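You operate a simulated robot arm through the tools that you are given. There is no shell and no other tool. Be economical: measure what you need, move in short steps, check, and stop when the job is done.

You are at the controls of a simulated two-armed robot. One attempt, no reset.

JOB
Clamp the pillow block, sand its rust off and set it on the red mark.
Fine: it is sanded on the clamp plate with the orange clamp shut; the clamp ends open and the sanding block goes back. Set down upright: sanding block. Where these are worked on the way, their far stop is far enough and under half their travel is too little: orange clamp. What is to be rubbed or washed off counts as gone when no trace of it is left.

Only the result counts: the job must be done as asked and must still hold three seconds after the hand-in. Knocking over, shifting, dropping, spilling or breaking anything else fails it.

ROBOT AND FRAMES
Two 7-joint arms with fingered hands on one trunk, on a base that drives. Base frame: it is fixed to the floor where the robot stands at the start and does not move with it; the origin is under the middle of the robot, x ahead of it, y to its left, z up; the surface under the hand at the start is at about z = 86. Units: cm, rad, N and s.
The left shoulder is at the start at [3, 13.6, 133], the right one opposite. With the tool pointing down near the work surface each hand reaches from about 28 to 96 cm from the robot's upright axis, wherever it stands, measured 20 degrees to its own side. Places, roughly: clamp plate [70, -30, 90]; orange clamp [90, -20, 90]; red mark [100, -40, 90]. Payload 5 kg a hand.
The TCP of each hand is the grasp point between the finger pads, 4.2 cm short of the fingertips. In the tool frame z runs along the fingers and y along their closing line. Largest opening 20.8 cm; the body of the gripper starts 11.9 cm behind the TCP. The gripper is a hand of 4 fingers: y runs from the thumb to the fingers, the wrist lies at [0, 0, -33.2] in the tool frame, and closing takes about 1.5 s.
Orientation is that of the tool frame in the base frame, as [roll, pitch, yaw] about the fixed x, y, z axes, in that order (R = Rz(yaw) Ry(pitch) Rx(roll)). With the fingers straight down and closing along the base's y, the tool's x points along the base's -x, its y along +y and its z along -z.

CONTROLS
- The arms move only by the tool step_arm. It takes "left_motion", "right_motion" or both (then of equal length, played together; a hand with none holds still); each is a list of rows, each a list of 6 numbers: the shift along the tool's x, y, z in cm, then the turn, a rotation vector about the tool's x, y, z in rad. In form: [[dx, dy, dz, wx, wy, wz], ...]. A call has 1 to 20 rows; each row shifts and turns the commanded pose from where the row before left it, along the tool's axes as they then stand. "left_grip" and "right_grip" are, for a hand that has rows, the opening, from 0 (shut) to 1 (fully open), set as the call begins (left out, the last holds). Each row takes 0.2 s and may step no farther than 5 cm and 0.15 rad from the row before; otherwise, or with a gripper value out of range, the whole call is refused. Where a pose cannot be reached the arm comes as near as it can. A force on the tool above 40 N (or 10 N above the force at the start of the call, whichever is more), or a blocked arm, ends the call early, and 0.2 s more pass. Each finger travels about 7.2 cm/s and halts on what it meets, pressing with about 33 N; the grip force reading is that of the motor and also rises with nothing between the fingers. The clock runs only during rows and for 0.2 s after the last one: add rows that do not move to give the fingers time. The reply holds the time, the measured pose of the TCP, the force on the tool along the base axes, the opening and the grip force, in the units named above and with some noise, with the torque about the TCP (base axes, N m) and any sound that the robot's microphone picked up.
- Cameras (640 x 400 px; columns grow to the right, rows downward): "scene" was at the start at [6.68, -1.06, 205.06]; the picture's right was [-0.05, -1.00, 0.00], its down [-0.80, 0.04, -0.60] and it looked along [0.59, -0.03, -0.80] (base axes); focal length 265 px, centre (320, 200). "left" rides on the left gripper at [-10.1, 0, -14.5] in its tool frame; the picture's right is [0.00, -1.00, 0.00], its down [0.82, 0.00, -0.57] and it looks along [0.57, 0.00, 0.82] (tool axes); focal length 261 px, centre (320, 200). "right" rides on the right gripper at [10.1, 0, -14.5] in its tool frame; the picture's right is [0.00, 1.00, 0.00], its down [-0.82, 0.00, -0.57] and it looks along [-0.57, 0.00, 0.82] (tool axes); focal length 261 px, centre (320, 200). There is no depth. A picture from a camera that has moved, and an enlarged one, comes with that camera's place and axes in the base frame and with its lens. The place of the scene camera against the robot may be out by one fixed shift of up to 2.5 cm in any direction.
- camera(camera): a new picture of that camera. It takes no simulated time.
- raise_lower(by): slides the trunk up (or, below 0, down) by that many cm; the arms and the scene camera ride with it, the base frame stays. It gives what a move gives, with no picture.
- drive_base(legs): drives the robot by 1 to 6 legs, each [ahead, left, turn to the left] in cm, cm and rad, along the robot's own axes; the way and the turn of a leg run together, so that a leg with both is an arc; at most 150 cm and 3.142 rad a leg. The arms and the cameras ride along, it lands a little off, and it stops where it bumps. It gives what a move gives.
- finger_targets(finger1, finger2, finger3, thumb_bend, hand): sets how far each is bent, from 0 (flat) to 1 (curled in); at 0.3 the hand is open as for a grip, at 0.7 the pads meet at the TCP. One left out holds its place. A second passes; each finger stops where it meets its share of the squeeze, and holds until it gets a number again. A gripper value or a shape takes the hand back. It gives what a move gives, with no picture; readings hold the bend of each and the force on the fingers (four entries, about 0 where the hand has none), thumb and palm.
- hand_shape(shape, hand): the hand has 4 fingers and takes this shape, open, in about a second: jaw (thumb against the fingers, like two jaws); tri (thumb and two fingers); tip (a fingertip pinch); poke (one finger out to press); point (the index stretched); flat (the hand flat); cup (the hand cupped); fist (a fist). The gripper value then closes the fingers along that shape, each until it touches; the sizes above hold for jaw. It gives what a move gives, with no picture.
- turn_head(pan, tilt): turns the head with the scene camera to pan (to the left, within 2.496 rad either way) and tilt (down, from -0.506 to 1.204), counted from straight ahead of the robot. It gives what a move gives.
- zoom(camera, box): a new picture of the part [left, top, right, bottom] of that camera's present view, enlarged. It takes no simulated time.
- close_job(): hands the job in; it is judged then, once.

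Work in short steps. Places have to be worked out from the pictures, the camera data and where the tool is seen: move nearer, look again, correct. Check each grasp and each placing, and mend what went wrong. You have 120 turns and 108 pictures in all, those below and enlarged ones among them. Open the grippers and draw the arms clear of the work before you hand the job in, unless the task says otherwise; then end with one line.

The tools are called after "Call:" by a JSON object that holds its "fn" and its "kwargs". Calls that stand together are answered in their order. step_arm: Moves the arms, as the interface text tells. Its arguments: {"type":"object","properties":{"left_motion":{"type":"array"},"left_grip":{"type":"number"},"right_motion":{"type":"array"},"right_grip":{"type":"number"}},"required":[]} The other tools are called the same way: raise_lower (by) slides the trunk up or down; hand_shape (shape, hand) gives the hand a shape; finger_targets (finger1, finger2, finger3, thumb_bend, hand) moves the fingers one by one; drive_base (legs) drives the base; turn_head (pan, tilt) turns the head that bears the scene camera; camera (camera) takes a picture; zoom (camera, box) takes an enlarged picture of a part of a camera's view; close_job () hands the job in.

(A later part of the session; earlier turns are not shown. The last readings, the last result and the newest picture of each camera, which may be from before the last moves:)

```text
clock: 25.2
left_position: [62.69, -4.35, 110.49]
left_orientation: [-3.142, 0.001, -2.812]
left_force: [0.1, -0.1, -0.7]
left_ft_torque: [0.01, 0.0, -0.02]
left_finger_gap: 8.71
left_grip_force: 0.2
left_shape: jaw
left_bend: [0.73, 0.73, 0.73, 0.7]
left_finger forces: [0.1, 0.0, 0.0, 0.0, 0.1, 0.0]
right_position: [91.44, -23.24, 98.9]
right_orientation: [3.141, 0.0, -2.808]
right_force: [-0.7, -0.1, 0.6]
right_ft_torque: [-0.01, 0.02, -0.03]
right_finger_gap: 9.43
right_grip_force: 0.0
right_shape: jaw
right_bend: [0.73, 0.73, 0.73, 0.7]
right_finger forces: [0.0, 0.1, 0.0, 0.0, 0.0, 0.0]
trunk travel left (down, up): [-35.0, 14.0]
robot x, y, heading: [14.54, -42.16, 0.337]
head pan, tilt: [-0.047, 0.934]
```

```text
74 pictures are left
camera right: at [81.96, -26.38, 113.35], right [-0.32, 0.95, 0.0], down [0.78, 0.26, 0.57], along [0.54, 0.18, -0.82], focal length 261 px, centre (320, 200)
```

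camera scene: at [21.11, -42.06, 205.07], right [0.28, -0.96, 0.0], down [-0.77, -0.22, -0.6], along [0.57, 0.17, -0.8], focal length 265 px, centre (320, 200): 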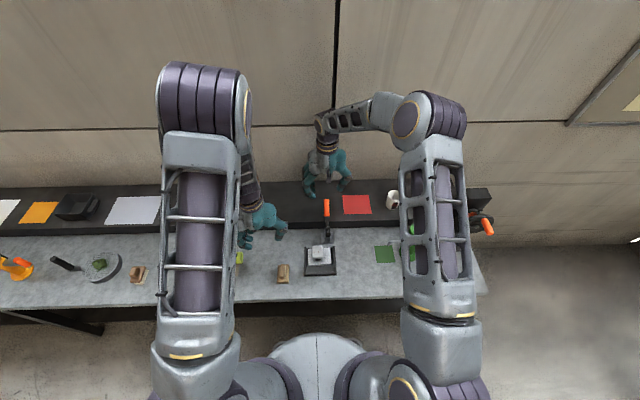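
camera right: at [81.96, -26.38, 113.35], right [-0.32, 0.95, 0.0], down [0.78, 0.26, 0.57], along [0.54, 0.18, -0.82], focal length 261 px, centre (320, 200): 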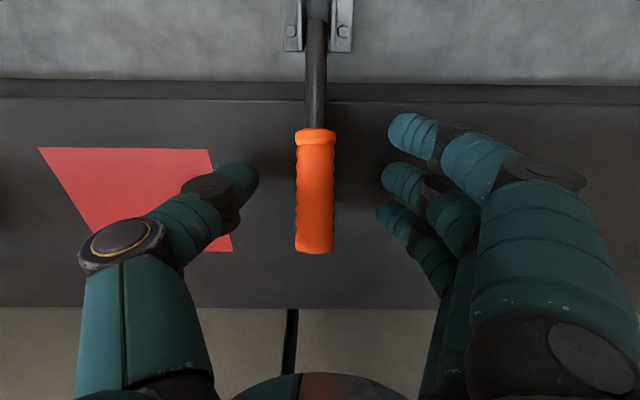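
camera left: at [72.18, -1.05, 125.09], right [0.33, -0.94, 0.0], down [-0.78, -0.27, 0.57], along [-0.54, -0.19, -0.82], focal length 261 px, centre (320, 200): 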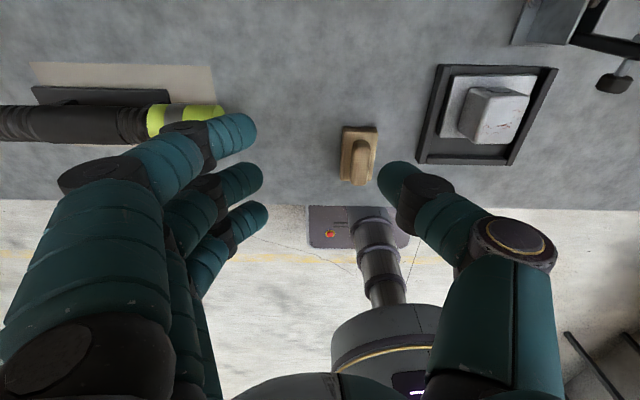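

Handle lies across the pads, centred. Closing.

Call:
{"fn": "step_arm", "kwargs": {"right_motion": [[0, 0, 0, 0, 0, 0], [0, 0, 0, 0, 0, 0], [0, 0, 0, 0, 0, 0], [0, 0, 0, 0, 0, 0], [0, 0, 0, 0, 0, 0], [0, 0, 0, 0, 0, 0]], "right_grip": 0}}

Call:
{"fn": "camera", "kwargs": {"camera": "right"}}

```text
clock: 26.6
left_position: [62.82, -4.51, 110.35]
left_orientation: [3.141, 0.0, -2.809]
left_force: [0.8, 0.7, -0.6]
left_ft_torque: [0.01, -0.01, 0.0]
left_finger_gap: 8.69
left_grip_force: 0.1
left_shape: jaw
left_bend: [0.73, 0.73, 0.73, 0.7]
left_finger forces: [0.0, 0.0, 0.0, 0.1, 0.0, 0.1]
right_position: [91.48, -23.27, 98.79]
right_orientation: [-3.141, -0.001, -2.811]
right_force: [1.2, -4.0, -2.8]
right_ft_torque: [0.01, 0.06, -0.28]
right_finger_gap: 1.18
right_grip_force: 33.1
right_shape: jaw
right_bend: [0.71, 0.71, 0.7, 0.7]
right_finger forces: [11.1, 9.2, 2.9, 0.0, 28.2, 0.0]
trunk travel left (down, up): [-35.0, 14.0]
robot x, y, heading: [15.12, -42.53, 0.329]
head pan, tilt: [-0.047, 0.934]
```

```text
73 pictures are left
camera right: at [81.98, -26.45, 113.34], right [-0.32, 0.95, 0.0], down [0.78, 0.26, 0.57], along [0.54, 0.18, -0.82], focal length 261 px, centre (320, 200)
```

right: 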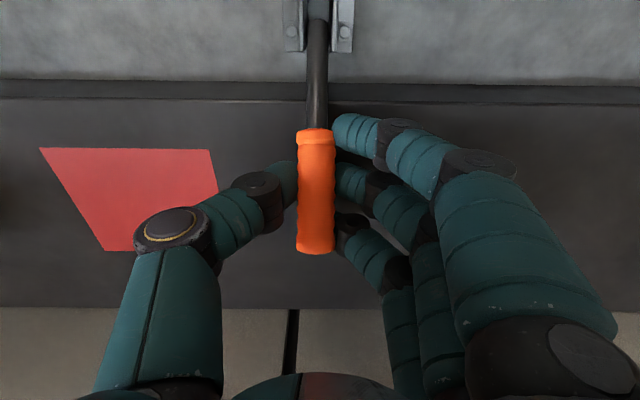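

Firm grip on the handle. I start the arc around the pivot (67.5, z91): first 20° up and toward me.

Call:
{"fn": "step_arm", "kwargs": {"right_motion": [[0.76, 0, -0.95, 0, 0, 0], [0.8, 0, -0.9, 0, 0, 0], [0.88, 0, -0.8, 0, 0, 0], [0.94, 0, -0.73, 0, 0, 0], [0, 0, 0, 0, 0, 0]]}}

Call:
{"fn": "camera", "kwargs": {"camera": "right"}}

```text
clock: 27.8
left_position: [62.87, -4.5, 110.4]
left_orientation: [3.14, 0.0, -2.81]
left_force: [0.2, -0.2, 0.6]
left_ft_torque: [-0.02, 0.03, 0.03]
left_finger_gap: 8.69
left_grip_force: 0.1
left_shape: jaw
left_bend: [0.73, 0.73, 0.73, 0.7]
left_finger forces: [0.0, 0.0, 0.1, 0.0, 0.0, 0.0]
right_position: [88.41, -24.51, 102.45]
right_orientation: [3.14, 0.0, -2.811]
right_force: [10.6, -5.3, 10.1]
right_ft_torque: [0.1, -0.32, -0.19]
right_finger_gap: 1.14
right_grip_force: 32.9
right_shape: jaw
right_bend: [0.72, 0.71, 0.7, 0.72]
right_finger forces: [6.7, 13.9, 0.0, 0.0, 27.2, 0.1]
trunk travel left (down, up): [-35.0, 14.0]
robot x, y, heading: [14.69, -42.39, 0.331]
head pan, tilt: [-0.047, 0.934]
```

```text
72 pictures are left
camera right: at [78.85, -27.67, 116.98], right [-0.32, 0.95, 0.0], down [0.78, 0.26, 0.57], along [0.54, 0.18, -0.82], focal length 261 px, centre (320, 200)
```

right: 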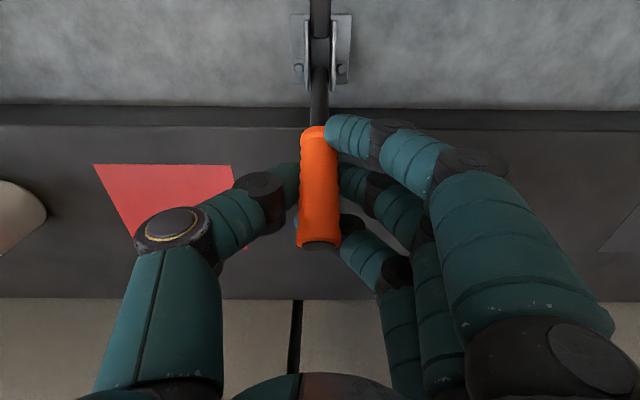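

The handle follows nicely. I continue the arc another 40°.

Call:
{"fn": "step_arm", "kwargs": {"right_motion": [[0.97, 0, -0.67, 0, 0, 0], [1.01, 0, -0.57, 0, 0, 0], [1.12, 0, -0.46, 0, 0, 0], [1.18, 0, -0.37, 0, 0, 0], [1.2, 0, -0.27, 0, 0, 0], [1.2, 0, -0.16, 0, 0, 0], [1.22, 0, -0.05, 0, 0, 0], [1.22, 0, 0.05, 0, 0, 0], [0, 0, 0, 0, 0, 0]]}}

Call:
{"fn": "camera", "kwargs": {"camera": "right"}}

Call:
{"fn": "zoom", "kwargs": {"camera": "scene", "box": [260, 160, 400, 280]}}

Call:
{"fn": "zoom", "kwargs": {"camera": "left", "box": [380, 0, 640, 180]}}

```text
clock: 29.2
left_position: [62.93, -4.36, 110.33]
left_orientation: [3.142, 0.001, -2.809]
left_force: [-0.4, 0.6, -0.2]
left_ft_torque: [-0.01, -0.12, 0.03]
left_finger_gap: 8.7
left_grip_force: 0.0
left_shape: jaw
left_bend: [0.73, 0.73, 0.73, 0.7]
left_finger forces: [0.1, 0.0, 0.0, 0.0, 0.0, 0.1]
right_position: [82.91, -26.24, 104.76]
right_orientation: [3.14, 0.008, -2.811]
right_force: [16.5, 4.3, -28.4]
right_ft_torque: [0.36, -0.83, 0.03]
right_finger_gap: 0.61
right_grip_force: 33.7
right_shape: jaw
right_bend: [0.71, 0.69, 0.7, 0.71]
right_finger forces: [9.0, 10.1, 0.1, 0.1, 18.3, 0.1]
trunk travel left (down, up): [-35.0, 14.0]
robot x, y, heading: [15.14, -42.3, 0.334]
head pan, tilt: [-0.047, 0.934]
stopped in row 6 (right hand): the force on the tool passed its limit at 45 N (the readings are from after the stop); the commanded pose is now the measured one
```

```text
71 pictures are left
camera right: at [73.31, -29.56, 119.29], right [-0.32, 0.95, 0.0], down [0.77, 0.26, 0.58], along [0.55, 0.19, -0.82], focal length 261 px, centre (320, 200)
```

right: 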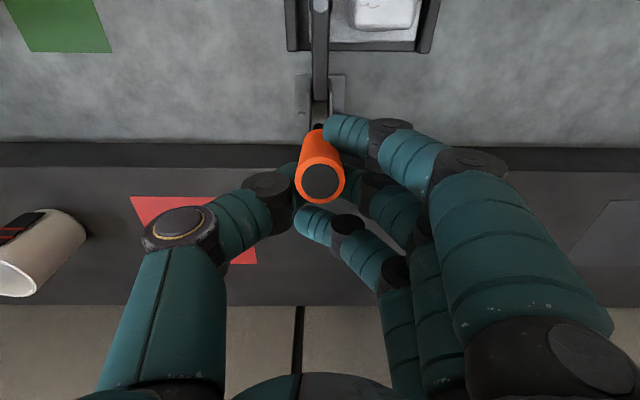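

```text
3.33 times, centred on (330, 220) of scene
camera zoom: at [21.52, -41.89, 205.05], right [0.28, -0.96, 0.0], down [-0.77, -0.23, -0.59], along [0.57, 0.17, -0.8], focal length 883 px, centre (287, 133)
```

zoom: 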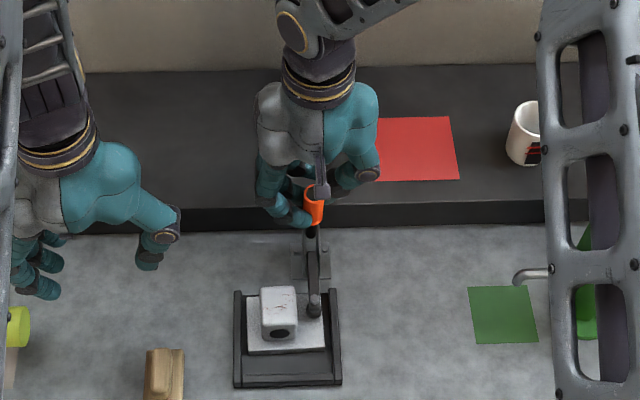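

```text
2.22 times, centred on (510, 90) of left
camera zoom: at [72.44, -0.94, 124.93], right [0.33, -0.94, 0.0], down [-0.77, -0.27, 0.57], along [-0.54, -0.19, -0.82], focal length 579 px, centre (-102, 444)
```

zoom: 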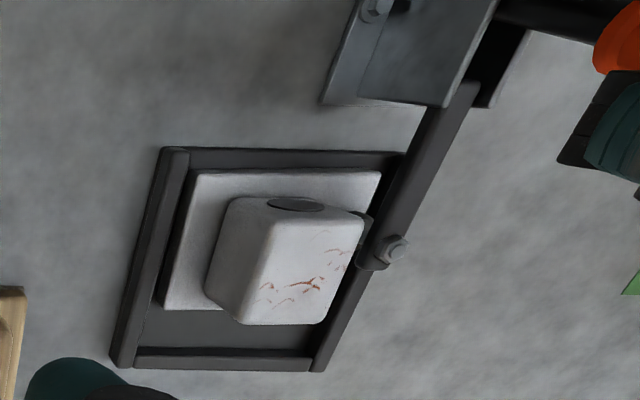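

The clamp arm has swung down flat and its pad appears to be on the foot; force rose to the limit, so it seems at its stop. I relax the vertical stress and pull slightly more toward me to confirm.

Call:
{"fn": "step_arm", "kwargs": {"right_motion": [[0.3, 0, 0.4, 0, 0, 0], [0.5, 0, 0.2, 0, 0, 0], [0.5, 0, 0.1, 0, 0, 0], [0, 0, 0, 0, 0, 0]]}}

Call:
{"fn": "zoom", "kwargs": {"camera": "right", "box": [220, 0, 440, 220]}}

Call:
{"fn": "zoom", "kwargs": {"camera": "left", "box": [380, 0, 640, 180]}}

```text
clock: 29.8
left_position: [62.84, -4.4, 110.43]
left_orientation: [3.141, -0.001, -2.811]
left_force: [-0.9, -0.5, 0.1]
left_ft_torque: [0.06, -0.09, -0.03]
left_finger_gap: 8.7
left_grip_force: 0.0
left_shape: jaw
left_bend: [0.73, 0.73, 0.73, 0.7]
left_finger forces: [0.0, 0.1, 0.0, 0.1, 0.1, 0.0]
right_position: [82.95, -26.37, 104.62]
right_orientation: [3.137, 0.025, -2.813]
right_force: [17.6, 6.7, -18.4]
right_ft_torque: [0.34, -0.72, 0.07]
right_finger_gap: 0.72
right_grip_force: 33.0
right_shape: jaw
right_bend: [0.71, 0.71, 0.7, 0.71]
right_finger forces: [9.8, 11.1, 0.0, 0.1, 21.3, 0.0]
trunk travel left (down, up): [-35.0, 14.0]
robot x, y, heading: [14.78, -41.96, 0.333]
head pan, tilt: [-0.047, 0.934]
stopped in row 3 (right hand): the force on the tool passed its limit at 46 N (the readings are from after the stop); the commanded pose is now the measured one
```

```text
1.82 times, centred on (330, 110) of right
camera zoom: at [73.05, -29.72, 119.09], right [-0.32, 0.95, 0.01], down [0.76, 0.26, 0.59], along [0.56, 0.19, -0.81], focal length 474 px, centre (302, 364)
```

zoom: 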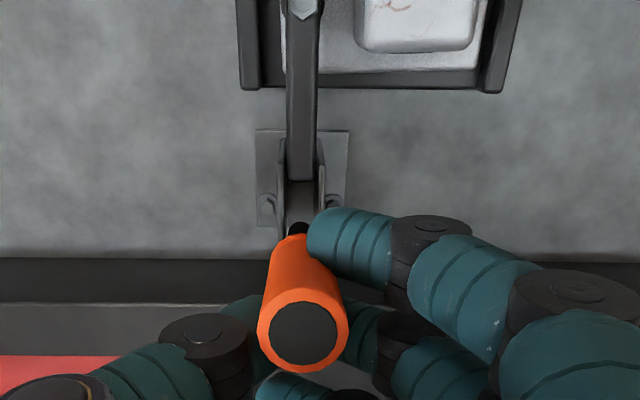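

```text
2.22 times, centred on (510, 90) of left
camera zoom: at [72.4, -0.96, 124.96], right [0.33, -0.94, 0.0], down [-0.77, -0.27, 0.57], along [-0.54, -0.19, -0.82], focal length 579 px, centre (-102, 444)
```

zoom: 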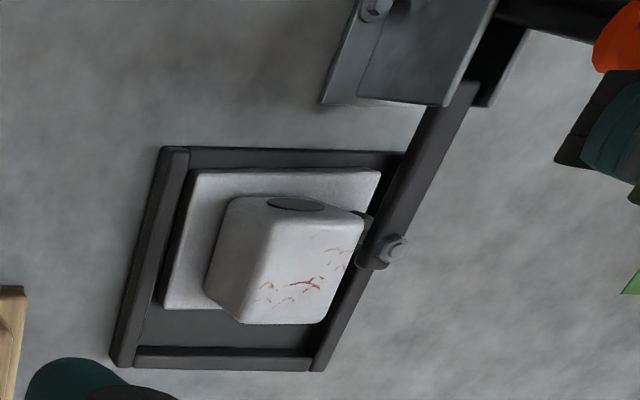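

The arm no longer moves with force: clamp is shut. I release the handle and withdraw the right hand up and right.

Call:
{"fn": "step_arm", "kwargs": {"right_motion": [[0, 0, 0, 0, 0, 0], [0, 0, 0, 0, 0, 0], [0, 0, 0, 0, 0, 0], [0, 0, 0, 0, 0, 0]], "right_grip": 0.45}}

Call:
{"fn": "step_arm", "kwargs": {"right_motion": [[0, 0, -4, 0, 0, 0], [0, 0, -4, 0, 0, 0], [0, 0, -4, 0, 0, 0], [0, 0, -4, 0, 0, 0], [0, -4, -2, 0, 0, 0], [0, -4.5, 0, 0, 0, 0], [0, -4.5, 0, 0, 0, 0], [0, -4.5, 0, 0, 0, 0], [0, -4.5, 0, 0, 0, 0], [0, -4.5, 0, 0, 0, 0]]}}

Call:
{"fn": "zoom", "kwargs": {"camera": "right", "box": [400, 0, 640, 200]}}

Call:
{"fn": "zoom", "kwargs": {"camera": "scene", "box": [260, 190, 380, 290]}}

Call:
{"fn": "zoom", "kwargs": {"camera": "left", "box": [320, 0, 640, 220]}}

```text
clock: 30.8
left_position: [62.72, -4.33, 110.54]
left_orientation: [3.139, 0.0, -2.812]
left_force: [-0.4, -0.6, 0.1]
left_ft_torque: [0.0, -0.02, 0.02]
left_finger_gap: 8.71
left_grip_force: 0.1
left_shape: jaw
left_bend: [0.73, 0.73, 0.73, 0.7]
left_finger forces: [0.0, 0.0, 0.0, 0.0, 0.1, 0.0]
right_position: [82.54, -26.39, 104.81]
right_orientation: [3.136, 0.022, -2.809]
right_force: [0.3, 0.1, 0.5]
right_ft_torque: [-0.04, -0.02, 0.03]
right_finger_gap: 9.26
right_grip_force: 0.0
right_shape: jaw
right_bend: [0.73, 0.73, 0.73, 0.7]
right_finger forces: [0.1, 0.0, 0.1, 0.0, 0.0, 0.0]
trunk travel left (down, up): [-35.0, 14.0]
robot x, y, heading: [14.59, -42.16, 0.331]
head pan, tilt: [-0.047, 0.934]
```

```text
clock: 33.0
left_position: [62.91, -4.62, 110.53]
left_orientation: [3.14, 0.002, -2.809]
left_force: [1.4, -1.8, 0.4]
left_ft_torque: [0.19, 0.01, 0.01]
left_finger_gap: 8.72
left_grip_force: 0.0
left_shape: jaw
left_bend: [0.73, 0.73, 0.73, 0.7]
left_finger forces: [0.1, 0.1, 0.1, 0.0, 0.0, 0.0]
right_position: [90.98, -51.57, 122.67]
right_orientation: [3.134, 0.022, -2.808]
right_force: [1.1, -0.1, 0.0]
right_ft_torque: [0.01, 0.04, -0.03]
right_finger_gap: 9.35
right_grip_force: 0.1
right_shape: jaw
right_bend: [0.73, 0.73, 0.73, 0.7]
right_finger forces: [0.0, 0.0, 0.0, 0.1, 0.1, 0.2]
trunk travel left (down, up): [-35.0, 14.0]
robot x, y, heading: [14.82, -42.68, 0.33]
head pan, tilt: [-0.047, 0.934]
```

```text
2.00 times, centred on (520, 100) of right
camera zoom: at [81.07, -55.02, 137.13], right [-0.32, 0.95, 0.01], down [0.77, 0.26, 0.59], along [0.56, 0.2, -0.81], focal length 521 px, centre (-80, 400)
```

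zoom: 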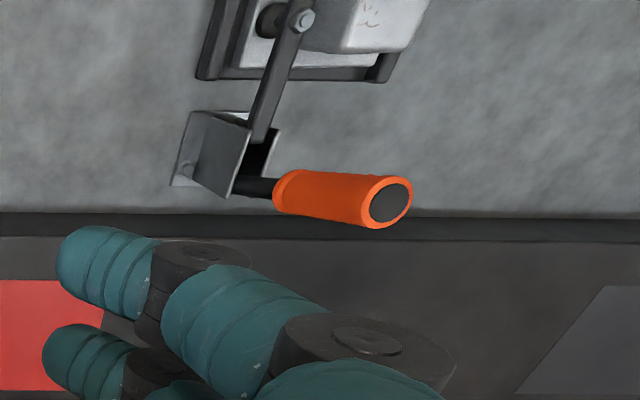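

```text
4.00 times, centred on (320, 240) of scene
camera zoom: at [21.35, -42.31, 205.06], right [0.28, -0.96, 0.0], down [-0.77, -0.22, -0.6], along [0.57, 0.17, -0.8], focal length 1060 px, centre (320, 40)
```

zoom: 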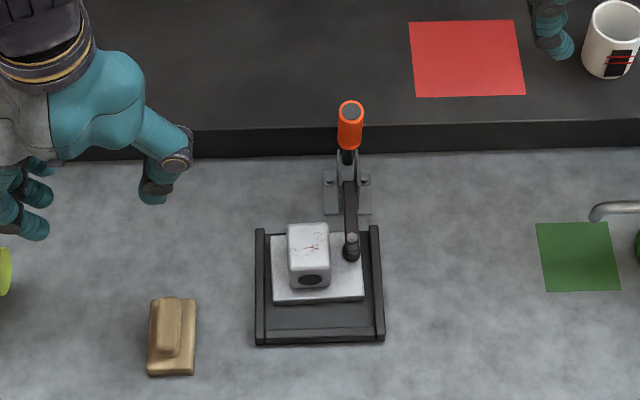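

```text
1.82 times, centred on (480, 110) of left
camera zoom: at [72.34, -1.22, 125.08], right [0.33, -0.94, 0.0], down [-0.77, -0.27, 0.57], along [-0.54, -0.19, -0.82], focal length 474 px, centre (29, 364)
```

zoom: 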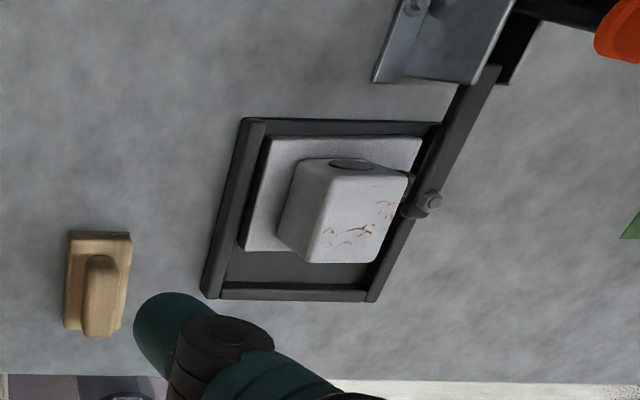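

Clamp is shut on the free foot. Sanding block: about n 45.7–54.5, t 28.2–33.3, ridge along n centred (50, 31), ~3 wide. I bring the left hand above it.

Call:
{"fn": "step_arm", "kwargs": {"left_motion": [[2, -1.5, 0, 0, 0, 0], [2, -1.5, 1, 0, 0, 0], [2, -1.5, 3, 0, 0, 0], [1.8, -1.4, 3, 0, 0, 0], [0, 0, 1, 0, 0, 0], [0, 0, 0, 0, 0, 0]]}}

Call:
{"fn": "camera", "kwargs": {"camera": "left"}}

Call:
{"fn": "zoom", "kwargs": {"camera": "scene", "box": [230, 220, 350, 310]}}

```text
clock: 34.4
left_position: [57.35, -12.42, 102.44]
left_orientation: [3.14, 0.001, -2.81]
left_force: [0.4, -0.7, 0.1]
left_ft_torque: [0.02, 0.02, 0.0]
left_finger_gap: 8.71
left_grip_force: 0.0
left_shape: jaw
left_bend: [0.73, 0.73, 0.73, 0.7]
left_finger forces: [0.0, 0.0, 0.0, 0.1, 0.0, 0.0]
right_position: [90.91, -51.51, 122.78]
right_orientation: [3.136, 0.022, -2.812]
right_force: [-0.2, 0.5, -0.8]
right_ft_torque: [0.02, -0.03, -0.03]
right_finger_gap: 9.34
right_grip_force: 0.1
right_shape: jaw
right_bend: [0.73, 0.73, 0.73, 0.7]
right_finger forces: [0.0, 0.0, 0.1, 0.0, 0.0, 0.0]
trunk travel left (down, up): [-35.0, 14.0]
robot x, y, heading: [14.72, -42.51, 0.333]
head pan, tilt: [-0.047, 0.934]
```

```text
63 pictures are left
camera left: at [66.8, -9.07, 117.02], right [0.33, -0.94, 0.0], down [-0.77, -0.27, 0.57], along [-0.54, -0.19, -0.82], focal length 261 px, centre (320, 200)
```

left: 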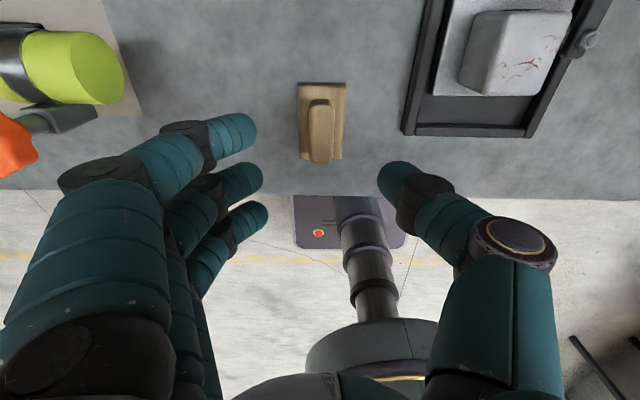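

```text
4.44 times, centred on (290, 265) of scene
camera zoom: at [21.26, -42.06, 205.06], right [0.28, -0.96, 0.0], down [-0.77, -0.22, -0.6], along [0.57, 0.17, -0.8], focal length 1178 px, centre (453, -89)
```

zoom: 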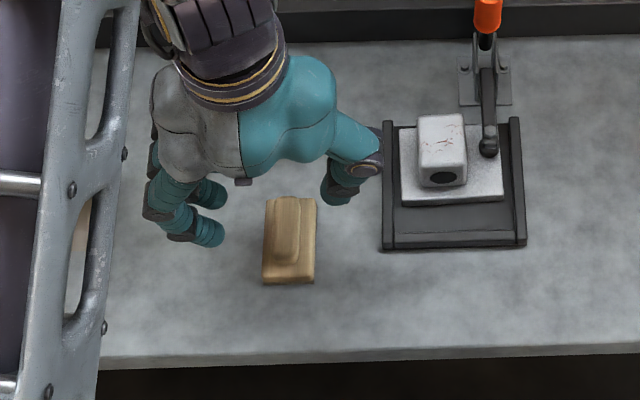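

Ridge centre (50.3, 30.8); hand is right above. I lower to fingertips just over the block's base.

Call:
{"fn": "step_arm", "kwargs": {"left_motion": [[-0.2, -0.15, 3, 0, 0, 0], [0, 0, 3, 0, 0, 0], [0, 0, 2, 0, 0, 0], [0, 0, 0.8, 0, 0, 0], [0, 0, 0, 0, 0, 0]]}}

Call:
{"fn": "camera", "kwargs": {"camera": "left"}}

Call:
{"fn": "zoom", "kwargs": {"camera": "scene", "box": [230, 220, 350, 310]}}

```text
clock: 35.6
left_position: [57.51, -12.45, 93.57]
left_orientation: [3.141, -0.001, -2.809]
left_force: [0.3, -0.5, 0.5]
left_ft_torque: [0.0, 0.0, 0.0]
left_finger_gap: 8.7
left_grip_force: 0.0
left_shape: jaw
left_bend: [0.73, 0.73, 0.73, 0.7]
left_finger forces: [0.0, 0.0, 0.0, 0.0, 0.0, 0.0]
right_position: [90.85, -51.42, 122.79]
right_orientation: [3.138, 0.022, -2.811]
right_force: [-0.4, 0.0, -0.5]
right_ft_torque: [-0.01, -0.04, 0.0]
right_finger_gap: 9.33
right_grip_force: 0.0
right_shape: jaw
right_bend: [0.73, 0.73, 0.73, 0.7]
right_finger forces: [0.1, 0.1, 0.0, 0.1, 0.0, 0.1]
trunk travel left (down, up): [-35.0, 14.0]
robot x, y, heading: [14.65, -42.39, 0.332]
head pan, tilt: [-0.047, 0.934]
```

```text
61 pictures are left
camera left: at [67.0, -9.02, 108.19], right [0.33, -0.94, 0.0], down [-0.77, -0.27, 0.57], along [-0.54, -0.19, -0.82], focal length 261 px, centre (320, 200)
```

left: 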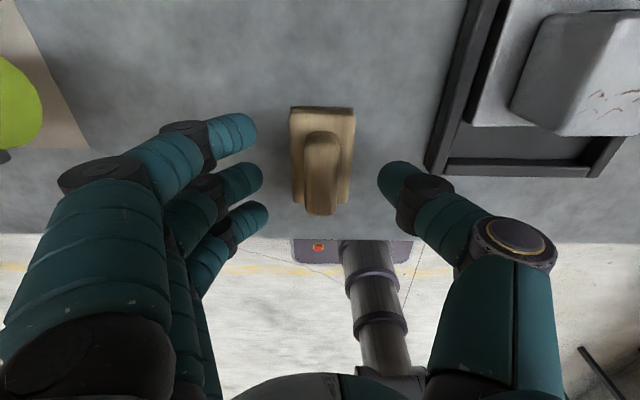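

```text
4.44 times, centred on (290, 265) of scene
camera zoom: at [21.24, -42.03, 205.06], right [0.28, -0.96, 0.0], down [-0.77, -0.22, -0.6], along [0.57, 0.17, -0.8], focal length 1178 px, centre (453, -89)
```

zoom: 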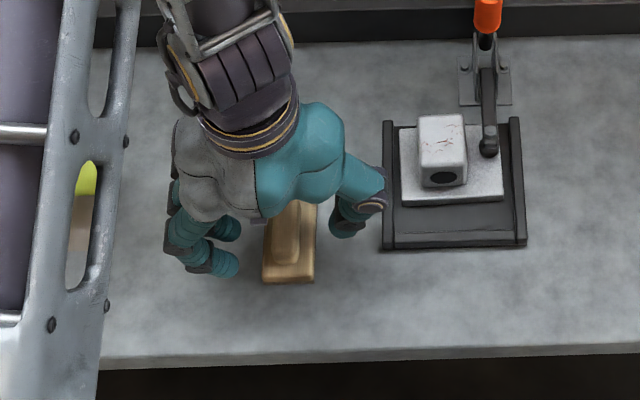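

Aligned. I go 0.8 lower and close on the ridge.

Call:
{"fn": "step_arm", "kwargs": {"left_motion": [[0, 0, 0.4, 0, 0, 0], [0, 0, 0.4, 0, 0, 0], [0, 0, 0, 0, 0, 0]]}}

Call:
{"fn": "step_arm", "kwargs": {"left_motion": [[0, 0, 0, 0, 0, 0], [0, 0, 0, 0, 0, 0], [0, 0, 0, 0, 0, 0], [0, 0, 0, 0, 0, 0], [0, 0, 0, 0, 0, 0], [0, 0, 0, 0, 0, 0]], "left_grip": 0}}

Call:
{"fn": "camera", "kwargs": {"camera": "left"}}

```text
clock: 36.4
left_position: [57.7, -12.56, 92.97]
left_orientation: [-3.139, 0.001, -2.811]
left_force: [-0.6, -0.5, -0.6]
left_ft_torque: [-0.01, -0.01, -0.01]
left_finger_gap: 8.7
left_grip_force: 0.1
left_shape: jaw
left_bend: [0.73, 0.73, 0.73, 0.7]
left_finger forces: [0.1, 0.0, 0.0, 0.1, 0.1, 0.0]
right_position: [90.89, -51.55, 122.64]
right_orientation: [3.136, 0.023, -2.81]
right_force: [0.2, -0.2, -0.5]
right_ft_torque: [0.02, 0.0, -0.05]
right_finger_gap: 9.34
right_grip_force: 0.1
right_shape: jaw
right_bend: [0.73, 0.73, 0.73, 0.7]
right_finger forces: [0.0, 0.0, 0.0, 0.0, 0.1, 0.1]
trunk travel left (down, up): [-35.0, 14.0]
robot x, y, heading: [14.45, -42.3, 0.328]
head pan, tilt: [-0.047, 0.934]
```

```text
clock: 37.8
left_position: [57.53, -12.52, 92.9]
left_orientation: [-3.141, 0.001, -2.81]
left_force: [-0.6, 0.3, -0.2]
left_ft_torque: [0.01, 0.03, 0.03]
left_finger_gap: 2.02
left_grip_force: 32.8
left_shape: jaw
left_bend: [0.72, 0.72, 0.72, 0.7]
left_finger forces: [8.8, 9.8, 9.6, 0.0, 29.2, 0.1]
right_position: [90.87, -51.45, 122.72]
right_orientation: [3.137, 0.023, -2.809]
right_force: [0.3, 0.9, -1.2]
right_ft_torque: [0.02, 0.01, 0.01]
right_finger_gap: 9.34
right_grip_force: 0.1
right_shape: jaw
right_bend: [0.73, 0.73, 0.73, 0.7]
right_finger forces: [0.0, 0.0, 0.0, 0.0, 0.1, 0.0]
trunk travel left (down, up): [-35.0, 14.0]
robot x, y, heading: [14.62, -42.25, 0.332]
head pan, tilt: [-0.047, 0.934]
```

```text
59 pictures are left
camera left: at [67.09, -9.13, 107.44], right [0.33, -0.94, 0.0], down [-0.77, -0.27, 0.57], along [-0.54, -0.19, -0.82], focal length 261 px, centre (320, 200)
```

left: 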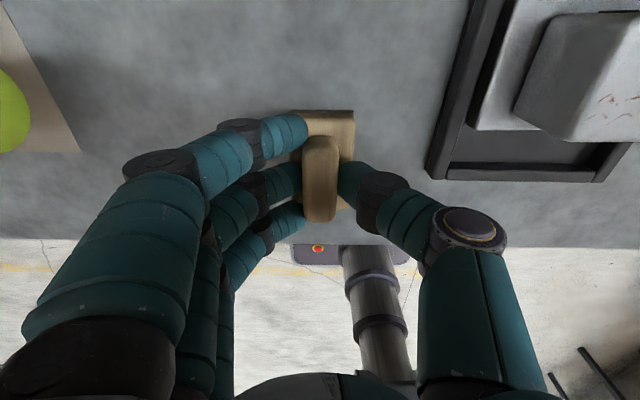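

All three fingers and thumb hold the ridge evenly. I lift straight up 15 cm and check.

Call:
{"fn": "step_arm", "kwargs": {"left_motion": [[0, 0, -1.5, 0, 0, 0], [0, 0, -3, 0, 0, 0], [0, 0, -3.5, 0, 0, 0], [0, 0, -3.5, 0, 0, 0], [0, 0, -3.5, 0, 0, 0], [0, 0, 0, 0, 0, 0]]}}

Call:
{"fn": "step_arm", "kwargs": {"left_motion": [[-2, -3.9, 0, 0, 0, 0], [-2, -3.9, 0, 0, 0, 0], [-2, -3.9, 0, 0, 0, 0], [-2.1, -3.9, 0, 0, 0, 0], [0, 0, 0, 0, 0, 0]]}}

Call:
{"fn": "camera", "kwargs": {"camera": "left"}}

Call:
{"fn": "zoom", "kwargs": {"camera": "right", "box": [400, 0, 640, 150]}}

Call:
{"fn": "zoom", "kwargs": {"camera": "scene", "box": [250, 190, 390, 290]}}

```text
clock: 39.2
left_position: [57.73, -12.45, 107.67]
left_orientation: [3.14, -0.001, -2.809]
left_force: [0.1, 0.6, -1.0]
left_ft_torque: [-0.03, 0.04, 0.03]
left_finger_gap: 1.97
left_grip_force: 32.3
left_shape: jaw
left_bend: [0.72, 0.72, 0.72, 0.7]
left_finger forces: [9.0, 9.8, 9.7, 0.0, 29.1, 0.1]
right_position: [90.94, -51.4, 122.84]
right_orientation: [3.136, 0.02, -2.811]
right_force: [0.4, -0.1, -0.3]
right_ft_torque: [-0.05, 0.06, 0.01]
right_finger_gap: 9.35
right_grip_force: 0.0
right_shape: jaw
right_bend: [0.73, 0.73, 0.73, 0.7]
right_finger forces: [0.1, 0.0, 0.1, 0.0, 0.0, 0.0]
trunk travel left (down, up): [-35.0, 14.0]
robot x, y, heading: [14.79, -42.42, 0.33]
head pan, tilt: [-0.047, 0.934]
```

```text
clock: 40.4
left_position: [70.4, -24.46, 107.69]
left_orientation: [-3.141, -0.002, -2.81]
left_force: [-0.4, 0.4, -0.6]
left_ft_torque: [-0.1, -0.05, 0.04]
left_finger_gap: 2.02
left_grip_force: 33.4
left_shape: jaw
left_bend: [0.72, 0.72, 0.72, 0.7]
left_finger forces: [9.3, 10.0, 9.9, 0.0, 29.6, 0.0]
right_position: [90.75, -51.3, 122.77]
right_orientation: [3.139, 0.023, -2.811]
right_force: [0.0, -1.1, 0.4]
right_ft_torque: [-0.09, -0.08, -0.01]
right_finger_gap: 9.35
right_grip_force: 0.1
right_shape: jaw
right_bend: [0.73, 0.73, 0.73, 0.7]
right_finger forces: [0.0, 0.0, 0.0, 0.1, 0.0, 0.1]
trunk travel left (down, up): [-35.0, 14.0]
robot x, y, heading: [14.45, -42.69, 0.333]
head pan, tilt: [-0.047, 0.934]
```

```text
58 pictures are left
camera left: at [79.86, -21.09, 122.27], right [0.33, -0.94, 0.0], down [-0.77, -0.27, 0.57], along [-0.54, -0.19, -0.82], focal length 261 px, centre (320, 200)
```

left: 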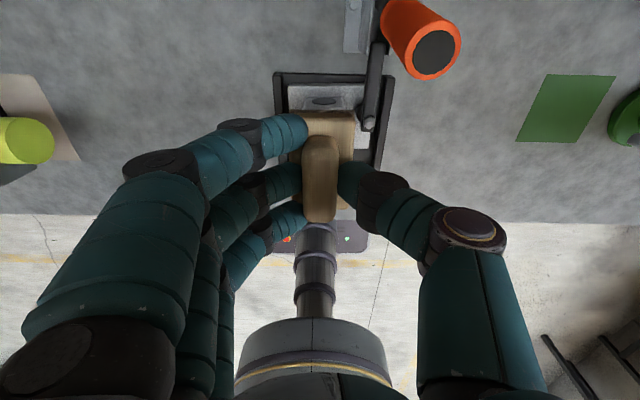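

```text
2.67 times, centred on (520, 75) of right
camera zoom: at [80.91, -54.69, 137.25], right [-0.32, 0.95, 0.0], down [0.77, 0.26, 0.59], along [0.56, 0.19, -0.81], focal length 695 px, centre (-213, 533)
```

zoom: 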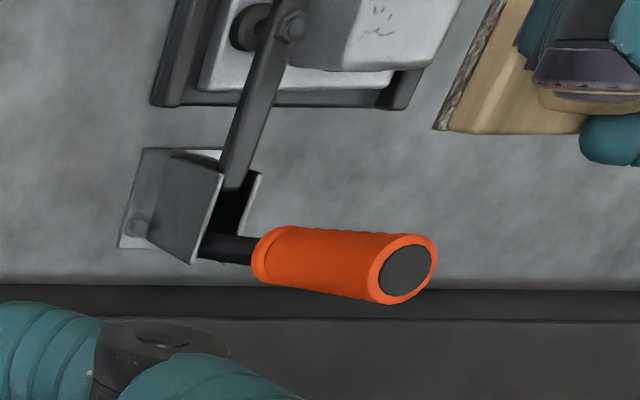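

```text
4.00 times, centred on (320, 240) of scene
camera zoom: at [21.13, -41.8, 205.06], right [0.28, -0.96, 0.0], down [-0.77, -0.23, -0.6], along [0.57, 0.17, -0.8], focal length 1060 px, centre (320, 40)
```

zoom: 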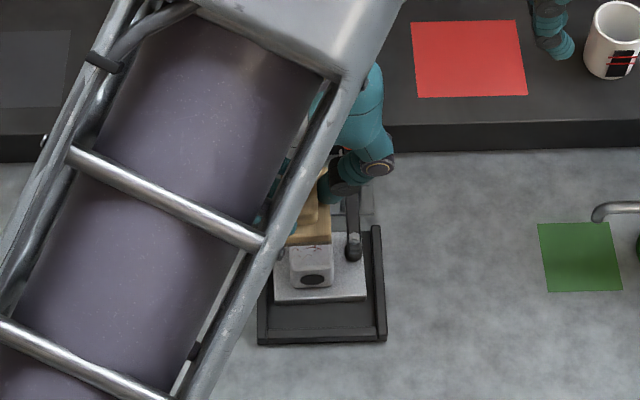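

The gritty sole is visible below the block, and the tower's bore lies 0.5 cm right of my hand axis. I correct, then lower slowly until contact with the tower top.

Call:
{"fn": "step_arm", "kwargs": {"left_motion": [[0, -0.5, 1.5, 0, 0, 0], [0, 0, 1, 0, 0, 0], [0, 0, 0.5, 0, 0, 0], [0, 0, 0.5, 0, 0, 0], [0, 0, 0.5, 0, 0, 0], [0, 0, 0.4, 0, 0, 0], [0, 0, 0.3, 0, 0, 0], [0, 0, 0.3, 0, 0, 0], [0, 0, 0.3, 0, 0, 0], [0, 0, 0.3, 0, 0, 0], [0, 0, 0.3, 0, 0, 0], [0, 0, 0.3, 0, 0, 0]]}}

```text
clock: 43.0
left_position: [70.45, -25.24, 101.47]
left_orientation: [-3.14, -0.001, -2.811]
left_force: [-0.1, -0.2, -1.2]
left_ft_torque: [0.02, 0.03, -0.02]
left_finger_gap: 2.0
left_grip_force: 33.5
left_shape: jaw
left_bend: [0.72, 0.72, 0.72, 0.7]
left_finger forces: [9.4, 9.8, 10.0, 0.0, 29.6, 0.0]
right_position: [90.95, -51.51, 122.76]
right_orientation: [3.137, 0.021, -2.813]
right_force: [-0.6, -0.7, 0.1]
right_ft_torque: [-0.06, 0.01, 0.03]
right_finger_gap: 9.35
right_grip_force: 0.1
right_shape: jaw
right_bend: [0.73, 0.73, 0.73, 0.7]
right_finger forces: [0.0, 0.0, 0.0, 0.0, 0.1, 0.0]
trunk travel left (down, up): [-35.0, 14.0]
robot x, y, heading: [14.62, -42.16, 0.335]
head pan, tilt: [-0.047, 0.934]
```

No contact yet; I continue down in 0.25 cm steps.

Call:
{"fn": "step_arm", "kwargs": {"left_motion": [[0, 0, 0.25, 0, 0, 0], [0, 0, 0.25, 0, 0, 0], [0, 0, 0.25, 0, 0, 0], [0, 0, 0.25, 0, 0, 0], [0, 0, 0.2, 0, 0, 0], [0, 0, 0.2, 0, 0, 0], [0, 0, 0.2, 0, 0, 0], [0, 0, 0.2, 0, 0, 0]]}}

Call:
{"fn": "zoom", "kwargs": {"camera": "right", "box": [440, 0, 640, 125]}}

```text
clock: 44.6
left_position: [70.58, -25.3, 100.49]
left_orientation: [-3.14, 0.004, -2.809]
left_force: [-9.3, -0.9, 29.7]
left_ft_torque: [0.18, 0.5, 0.05]
left_finger_gap: 2.13
left_grip_force: 32.7
left_shape: jaw
left_bend: [0.72, 0.72, 0.72, 0.71]
left_finger forces: [11.5, 14.1, 15.9, 0.0, 37.1, 0.0]
right_position: [90.72, -51.54, 122.78]
right_orientation: [3.136, 0.023, -2.811]
right_force: [0.5, 0.3, -0.7]
right_ft_torque: [-0.05, 0.05, -0.03]
right_finger_gap: 9.34
right_grip_force: 0.0
right_shape: jaw
right_bend: [0.73, 0.73, 0.73, 0.7]
right_finger forces: [0.1, 0.0, 0.0, 0.0, 0.1, 0.0]
trunk travel left (down, up): [-35.0, 14.0]
robot x, y, heading: [14.59, -42.61, 0.331]
head pan, tilt: [-0.047, 0.934]
stopped in row 7 (left hand): the force on the tool passed its limit at 44 N (the readings are from after the stop); the commanded pose is now the measured one
```

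```text
3.20 times, centred on (540, 62) of right
camera zoom: at [80.86, -54.88, 137.24], right [-0.32, 0.95, 0.01], down [0.77, 0.26, 0.59], along [0.56, 0.19, -0.81], focal length 834 px, centre (-384, 640)
```

zoom: 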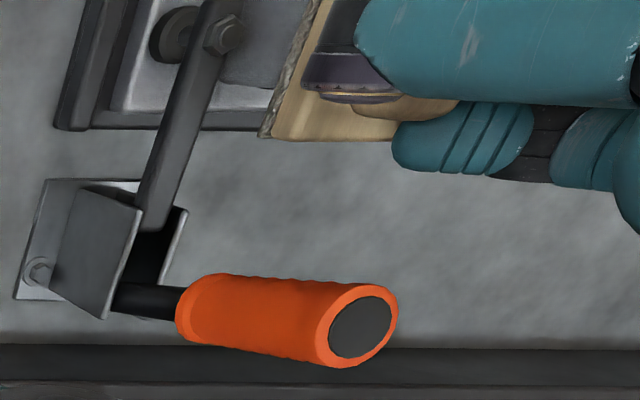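

Contact made, about 30 N. I ease off slightly and stroke back and forth along n, with a few sideways shifts.

Call:
{"fn": "step_arm", "kwargs": {"left_motion": [[0, 0, -0.12, 0, 0, 0], [0.8, 0, 0, 0, 0, 0], [0.8, 0, 0, 0, 0, 0], [-0.8, 0, 0, 0, 0, 0], [-0.8, 0, 0, 0, 0, 0], [-0.8, 0, 0, 0, 0, 0], [-0.8, 0, 0, 0, 0, 0], [0.8, 0.3, 0, 0, 0, 0], [0.8, 0.3, 0, 0, 0, 0], [0.8, 0, 0, 0, 0, 0], [0.8, 0, 0, 0, 0, 0], [-0.8, -0.3, 0, 0, 0, 0], [-0.8, -0.3, 0, 0, 0, 0], [-0.8, -0.3, 0, 0, 0, 0], [-0.8, -0.3, 0, 0, 0, 0], [0.8, 0, 0, 0, 0, 0], [0.8, 0.3, 0, 0, 0, 0], [0, 0.3, 0, 0, 0, 0], [0, 0, 0, 0, 0, 0]]}}

Call:
{"fn": "zoom", "kwargs": {"camera": "left", "box": [240, 60, 440, 260]}}

```text
clock: 48.6
left_position: [70.76, -25.09, 100.45]
left_orientation: [-3.141, 0.005, -2.81]
left_force: [2.5, -7.0, 15.6]
left_ft_torque: [-0.06, -0.07, -0.02]
left_finger_gap: 2.16
left_grip_force: 33.1
left_shape: jaw
left_bend: [0.72, 0.72, 0.72, 0.71]
left_finger forces: [11.3, 10.8, 11.6, 0.1, 38.3, 0.1]
right_position: [90.79, -51.55, 122.86]
right_orientation: [3.137, 0.021, -2.811]
right_force: [-0.6, 0.2, 1.2]
right_ft_torque: [0.01, -0.01, -0.01]
right_finger_gap: 9.34
right_grip_force: 0.0
right_shape: jaw
right_bend: [0.73, 0.73, 0.73, 0.7]
right_finger forces: [0.0, 0.1, 0.0, 0.1, 0.0, 0.1]
trunk travel left (down, up): [-35.0, 14.0]
robot x, y, heading: [14.68, -42.7, 0.331]
head pan, tilt: [-0.047, 0.934]
```

```text
2.00 times, centred on (340, 160) of left
camera zoom: at [80.13, -21.82, 115.12], right [0.33, -0.94, 0.0], down [-0.78, -0.27, 0.57], along [-0.54, -0.19, -0.82], focal length 521 px, centre (280, 280)
```

zoom: 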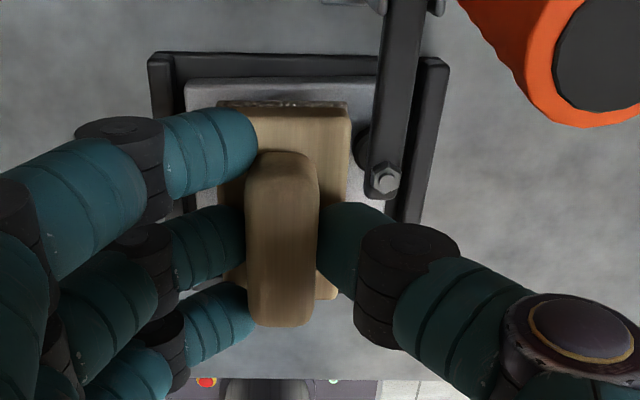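

The block stays firmly held with ~16 N pressure. Another set of strokes.

Call:
{"fn": "step_arm", "kwargs": {"left_motion": [[1, 0, 0, 0, 0, 0], [1, 0, 0, 0, 0, 0], [-1, 0.3, 0, 0, 0, 0], [-1, 0, 0, 0, 0, 0], [-1, 0, 0, 0, 0, 0], [-1, 0, 0, 0, 0, 0], [1, -0.3, 0, 0, 0, 0], [1, 0, 0, 0, 0, 0], [1, 0, 0, 0, 0, 0], [1, 0, 0, 0, 0, 0], [-1, -0.3, 0, 0, 0, 0], [-1, 0, 0, 0, 0, 0], [-1, 0, 0, 0, 0, 0], [-1, 0, 0, 0, 0, 0], [1, 0.3, 0, 0, 0, 0], [1, 0, 0, 0, 0, 0], [0, 0, 0, 0, 0, 0]]}}

Call:
{"fn": "step_arm", "kwargs": {"left_motion": [[0, 0, -3, 0, 0, 0], [0, 0, -4, 0, 0, 0], [0, 4, -4, 0, 0, 0], [0.5, 4, 0, 0, 0, 0], [0.5, 4, 0, 0, 0, 0], [0, 0, 0, 0, 0, 0]]}}

Call:
{"fn": "zoom", "kwargs": {"camera": "left", "box": [320, 40, 520, 180]}}

Call:
{"fn": "zoom", "kwargs": {"camera": "right", "box": [440, 0, 640, 125]}}

Call:
{"fn": "zoom", "kwargs": {"camera": "scene", "box": [290, 230, 360, 290]}}

```text
clock: 52.2
left_position: [70.75, -25.01, 100.56]
left_orientation: [-3.142, 0.005, -2.81]
left_force: [5.3, 4.3, 18.1]
left_ft_torque: [0.22, -0.02, -0.08]
left_finger_gap: 2.12
left_grip_force: 32.9
left_shape: jaw
left_bend: [0.72, 0.72, 0.72, 0.71]
left_finger forces: [13.7, 13.6, 14.5, 0.0, 34.6, 0.0]
right_position: [90.78, -51.4, 122.81]
right_orientation: [3.136, 0.022, -2.809]
right_force: [0.1, 0.6, -0.1]
right_ft_torque: [-0.01, -0.01, 0.0]
right_finger_gap: 9.34
right_grip_force: 0.1
right_shape: jaw
right_bend: [0.73, 0.73, 0.73, 0.7]
right_finger forces: [0.0, 0.1, 0.0, 0.1, 0.0, 0.0]
trunk travel left (down, up): [-35.0, 14.0]
robot x, y, heading: [14.52, -42.09, 0.338]
head pan, tilt: [-0.047, 0.934]
```

```text
refused: row 3 steps farther than a row can; nothing moved
```

```text
2.86 times, centred on (420, 110) of left
camera zoom: at [80.13, -21.7, 115.12], right [0.33, -0.94, 0.0], down [-0.78, -0.27, 0.57], along [-0.54, -0.19, -0.82], focal length 745 px, centre (34, 457)
```

zoom: 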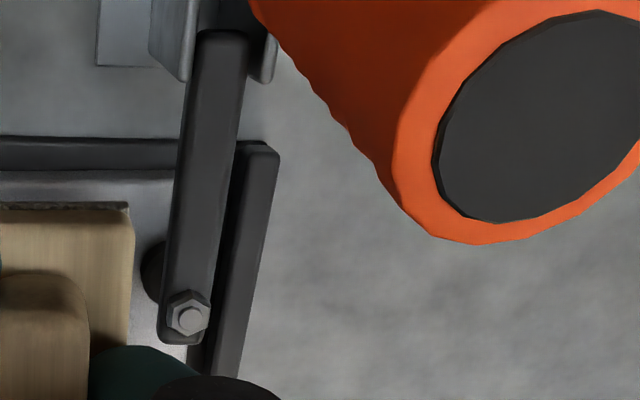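

```text
3.20 times, centred on (540, 62) of right
camera zoom: at [81.0, -54.84, 137.19], right [-0.32, 0.95, 0.01], down [0.77, 0.26, 0.59], along [0.56, 0.19, -0.81], focal length 834 px, centre (-384, 640)
```

zoom: 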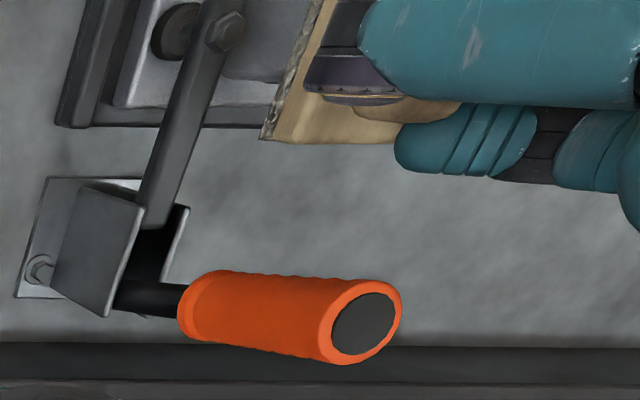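

```text
6.67 times, centred on (325, 260) of scene
camera zoom: at [21.26, -42.0, 205.07], right [0.28, -0.96, 0.0], down [-0.77, -0.23, -0.6], along [0.57, 0.17, -0.8], focal length 1767 px, centre (287, -200)
```

zoom: 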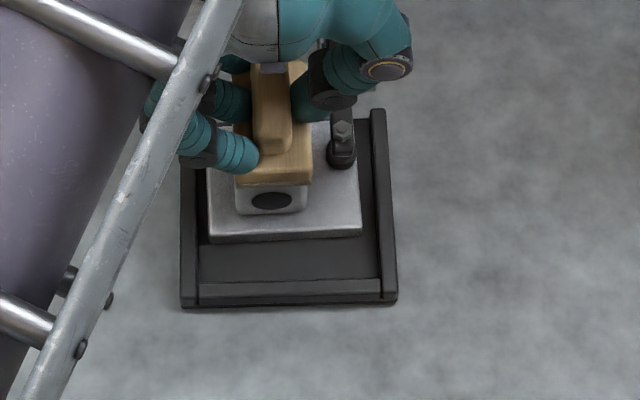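

Still on the tower. I lift the block off and move it left to inspect the top.

Call:
{"fn": "step_arm", "kwargs": {"left_motion": [[0, 0, -3, 0, 0, 0], [0, 0, -4, 0, 0, 0], [0, 3, -3.5, 0, 0, 0], [0.5, 4, 0, 0, 0, 0], [0.5, 4, 0, 0, 0, 0], [0, 4, 0, 0, 0, 0], [0, 0, 0, 0, 0, 0]]}}

Call:
{"fn": "camera", "kwargs": {"camera": "left"}}

Call:
{"fn": "zoom", "kwargs": {"camera": "right", "box": [440, 0, 640, 125]}}

Call:
{"fn": "zoom", "kwargs": {"camera": "scene", "box": [290, 230, 360, 290]}}

```text
clock: 53.8
left_position: [65.01, -11.36, 110.88]
left_orientation: [-3.141, 0.003, -2.81]
left_force: [0.4, -0.5, -0.7]
left_ft_torque: [0.09, 0.02, 0.01]
left_finger_gap: 2.08
left_grip_force: 33.1
left_shape: jaw
left_bend: [0.72, 0.72, 0.72, 0.71]
left_finger forces: [11.8, 10.5, 11.0, 0.0, 30.9, 0.1]
right_position: [91.0, -51.69, 122.77]
right_orientation: [3.136, 0.023, -2.814]
right_force: [0.4, -0.4, -0.4]
right_ft_torque: [0.09, 0.02, 0.0]
right_finger_gap: 9.34
right_grip_force: 0.1
right_shape: jaw
right_bend: [0.73, 0.73, 0.73, 0.7]
right_finger forces: [0.1, 0.0, 0.1, 0.0, 0.0, 0.0]
trunk travel left (down, up): [-35.0, 14.0]
robot x, y, heading: [15.13, -42.7, 0.328]
head pan, tilt: [-0.047, 0.934]
```

```text
50 pictures are left
camera left: at [74.38, -8.0, 125.47], right [0.33, -0.94, 0.0], down [-0.78, -0.27, 0.57], along [-0.54, -0.19, -0.82], focal length 261 px, centre (320, 200)
```

left: 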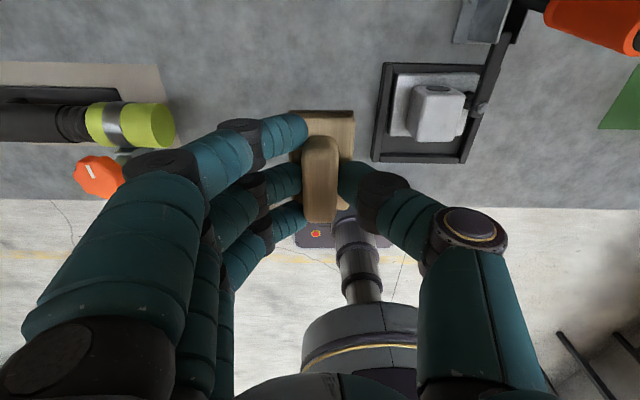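

```text
3.20 times, centred on (540, 62) of right
camera zoom: at [81.04, -55.03, 137.13], right [-0.32, 0.95, 0.01], down [0.77, 0.26, 0.59], along [0.56, 0.19, -0.81], focal length 834 px, centre (-384, 640)
```

zoom: 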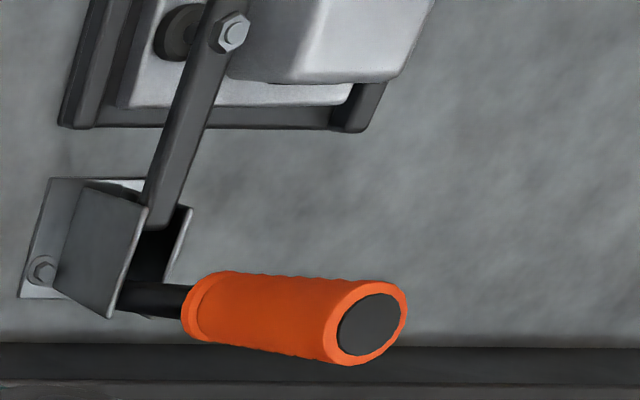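

```text
6.67 times, centred on (325, 260) of scene
camera zoom: at [21.33, -42.22, 205.06], right [0.28, -0.96, 0.0], down [-0.77, -0.22, -0.6], along [0.57, 0.17, -0.8], focal length 1767 px, centre (287, -200)
```

zoom: 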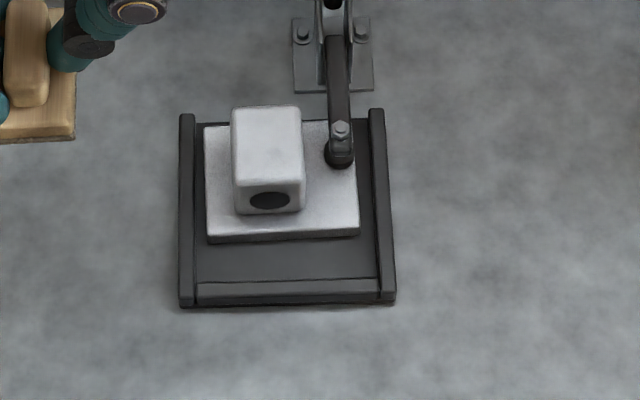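

The rust looks gone; I check for faint traces with a close-up.

Call:
{"fn": "zoom", "kwargs": {"camera": "left", "box": [385, 65, 485, 165]}}

Call:
{"fn": "zoom", "kwargs": {"camera": "scene", "box": [308, 240, 338, 268]}}

```text
4.00 times, centred on (435, 115) of left
camera zoom: at [74.38, -8.0, 125.47], right [0.33, -0.94, 0.0], down [-0.78, -0.27, 0.57], along [-0.54, -0.19, -0.82], focal length 1043 px, centre (-140, 540)
```

zoom: 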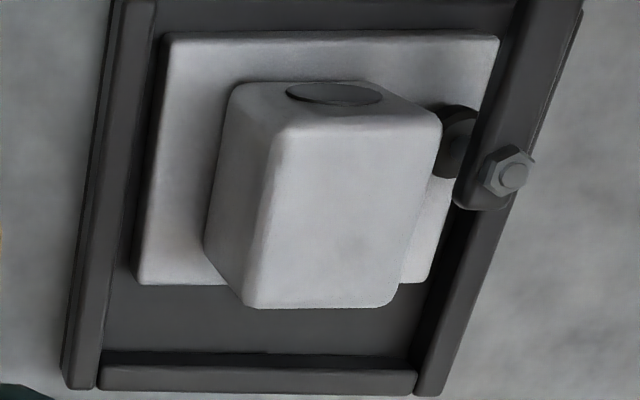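

```text
14.29 times, centred on (323, 254) of scene
camera zoom: at [21.33, -42.22, 205.06], right [0.28, -0.96, 0.0], down [-0.77, -0.22, -0.6], along [0.57, 0.17, -0.8], focal length 3786 px, centre (277, -571)
```

zoom: 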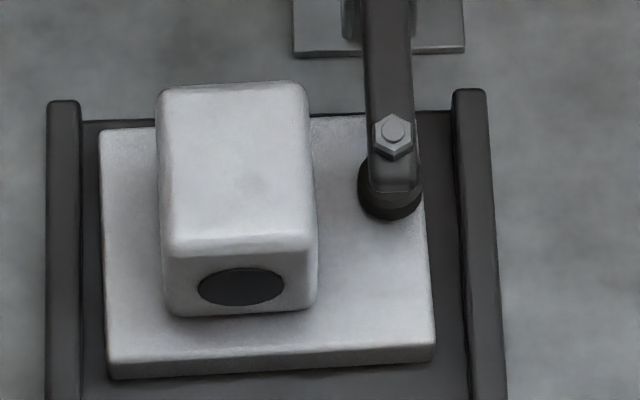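

Practically clean, but to be sure no faint trace remains I give it one more sanding pass with wider sideways coverage.

Call:
{"fn": "step_arm", "kwargs": {"left_motion": [[0, -4, 0, 0, 0, 0], [-0.5, -4, 0, 0, 0, 0], [-0.5, -4, 0, 0, 0, 0], [0, -3, 3.5, 0, 0, 0], [0, 0, 4, 0, 0, 0], [0, 0, 2, 0, 0, 0], [0, 0, 0.4, 0, 0, 0], [0, 0, 0.2, 0, 0, 0], [0, 0, 0.2, 0, 0, 0], [0, 0, 0, 0, 0, 0]]}}

```text
clock: 56.0
left_position: [70.66, -25.25, 100.62]
left_orientation: [3.14, 0.005, -2.81]
left_force: [-0.3, 0.7, -0.6]
left_ft_torque: [-0.03, -0.04, 0.01]
left_finger_gap: 2.08
left_grip_force: 32.9
left_shape: jaw
left_bend: [0.72, 0.72, 0.72, 0.71]
left_finger forces: [11.8, 10.7, 11.0, 0.0, 30.8, 0.0]
right_position: [90.77, -51.44, 122.85]
right_orientation: [3.136, 0.023, -2.81]
right_force: [0.7, 0.2, -0.5]
right_ft_torque: [-0.01, -0.02, 0.01]
right_finger_gap: 9.34
right_grip_force: 0.1
right_shape: jaw
right_bend: [0.73, 0.73, 0.73, 0.7]
right_finger forces: [0.0, 0.0, 0.1, 0.0, 0.0, 0.1]
trunk travel left (down, up): [-35.0, 14.0]
robot x, y, heading: [14.92, -42.1, 0.33]
head pan, tilt: [-0.047, 0.934]
```

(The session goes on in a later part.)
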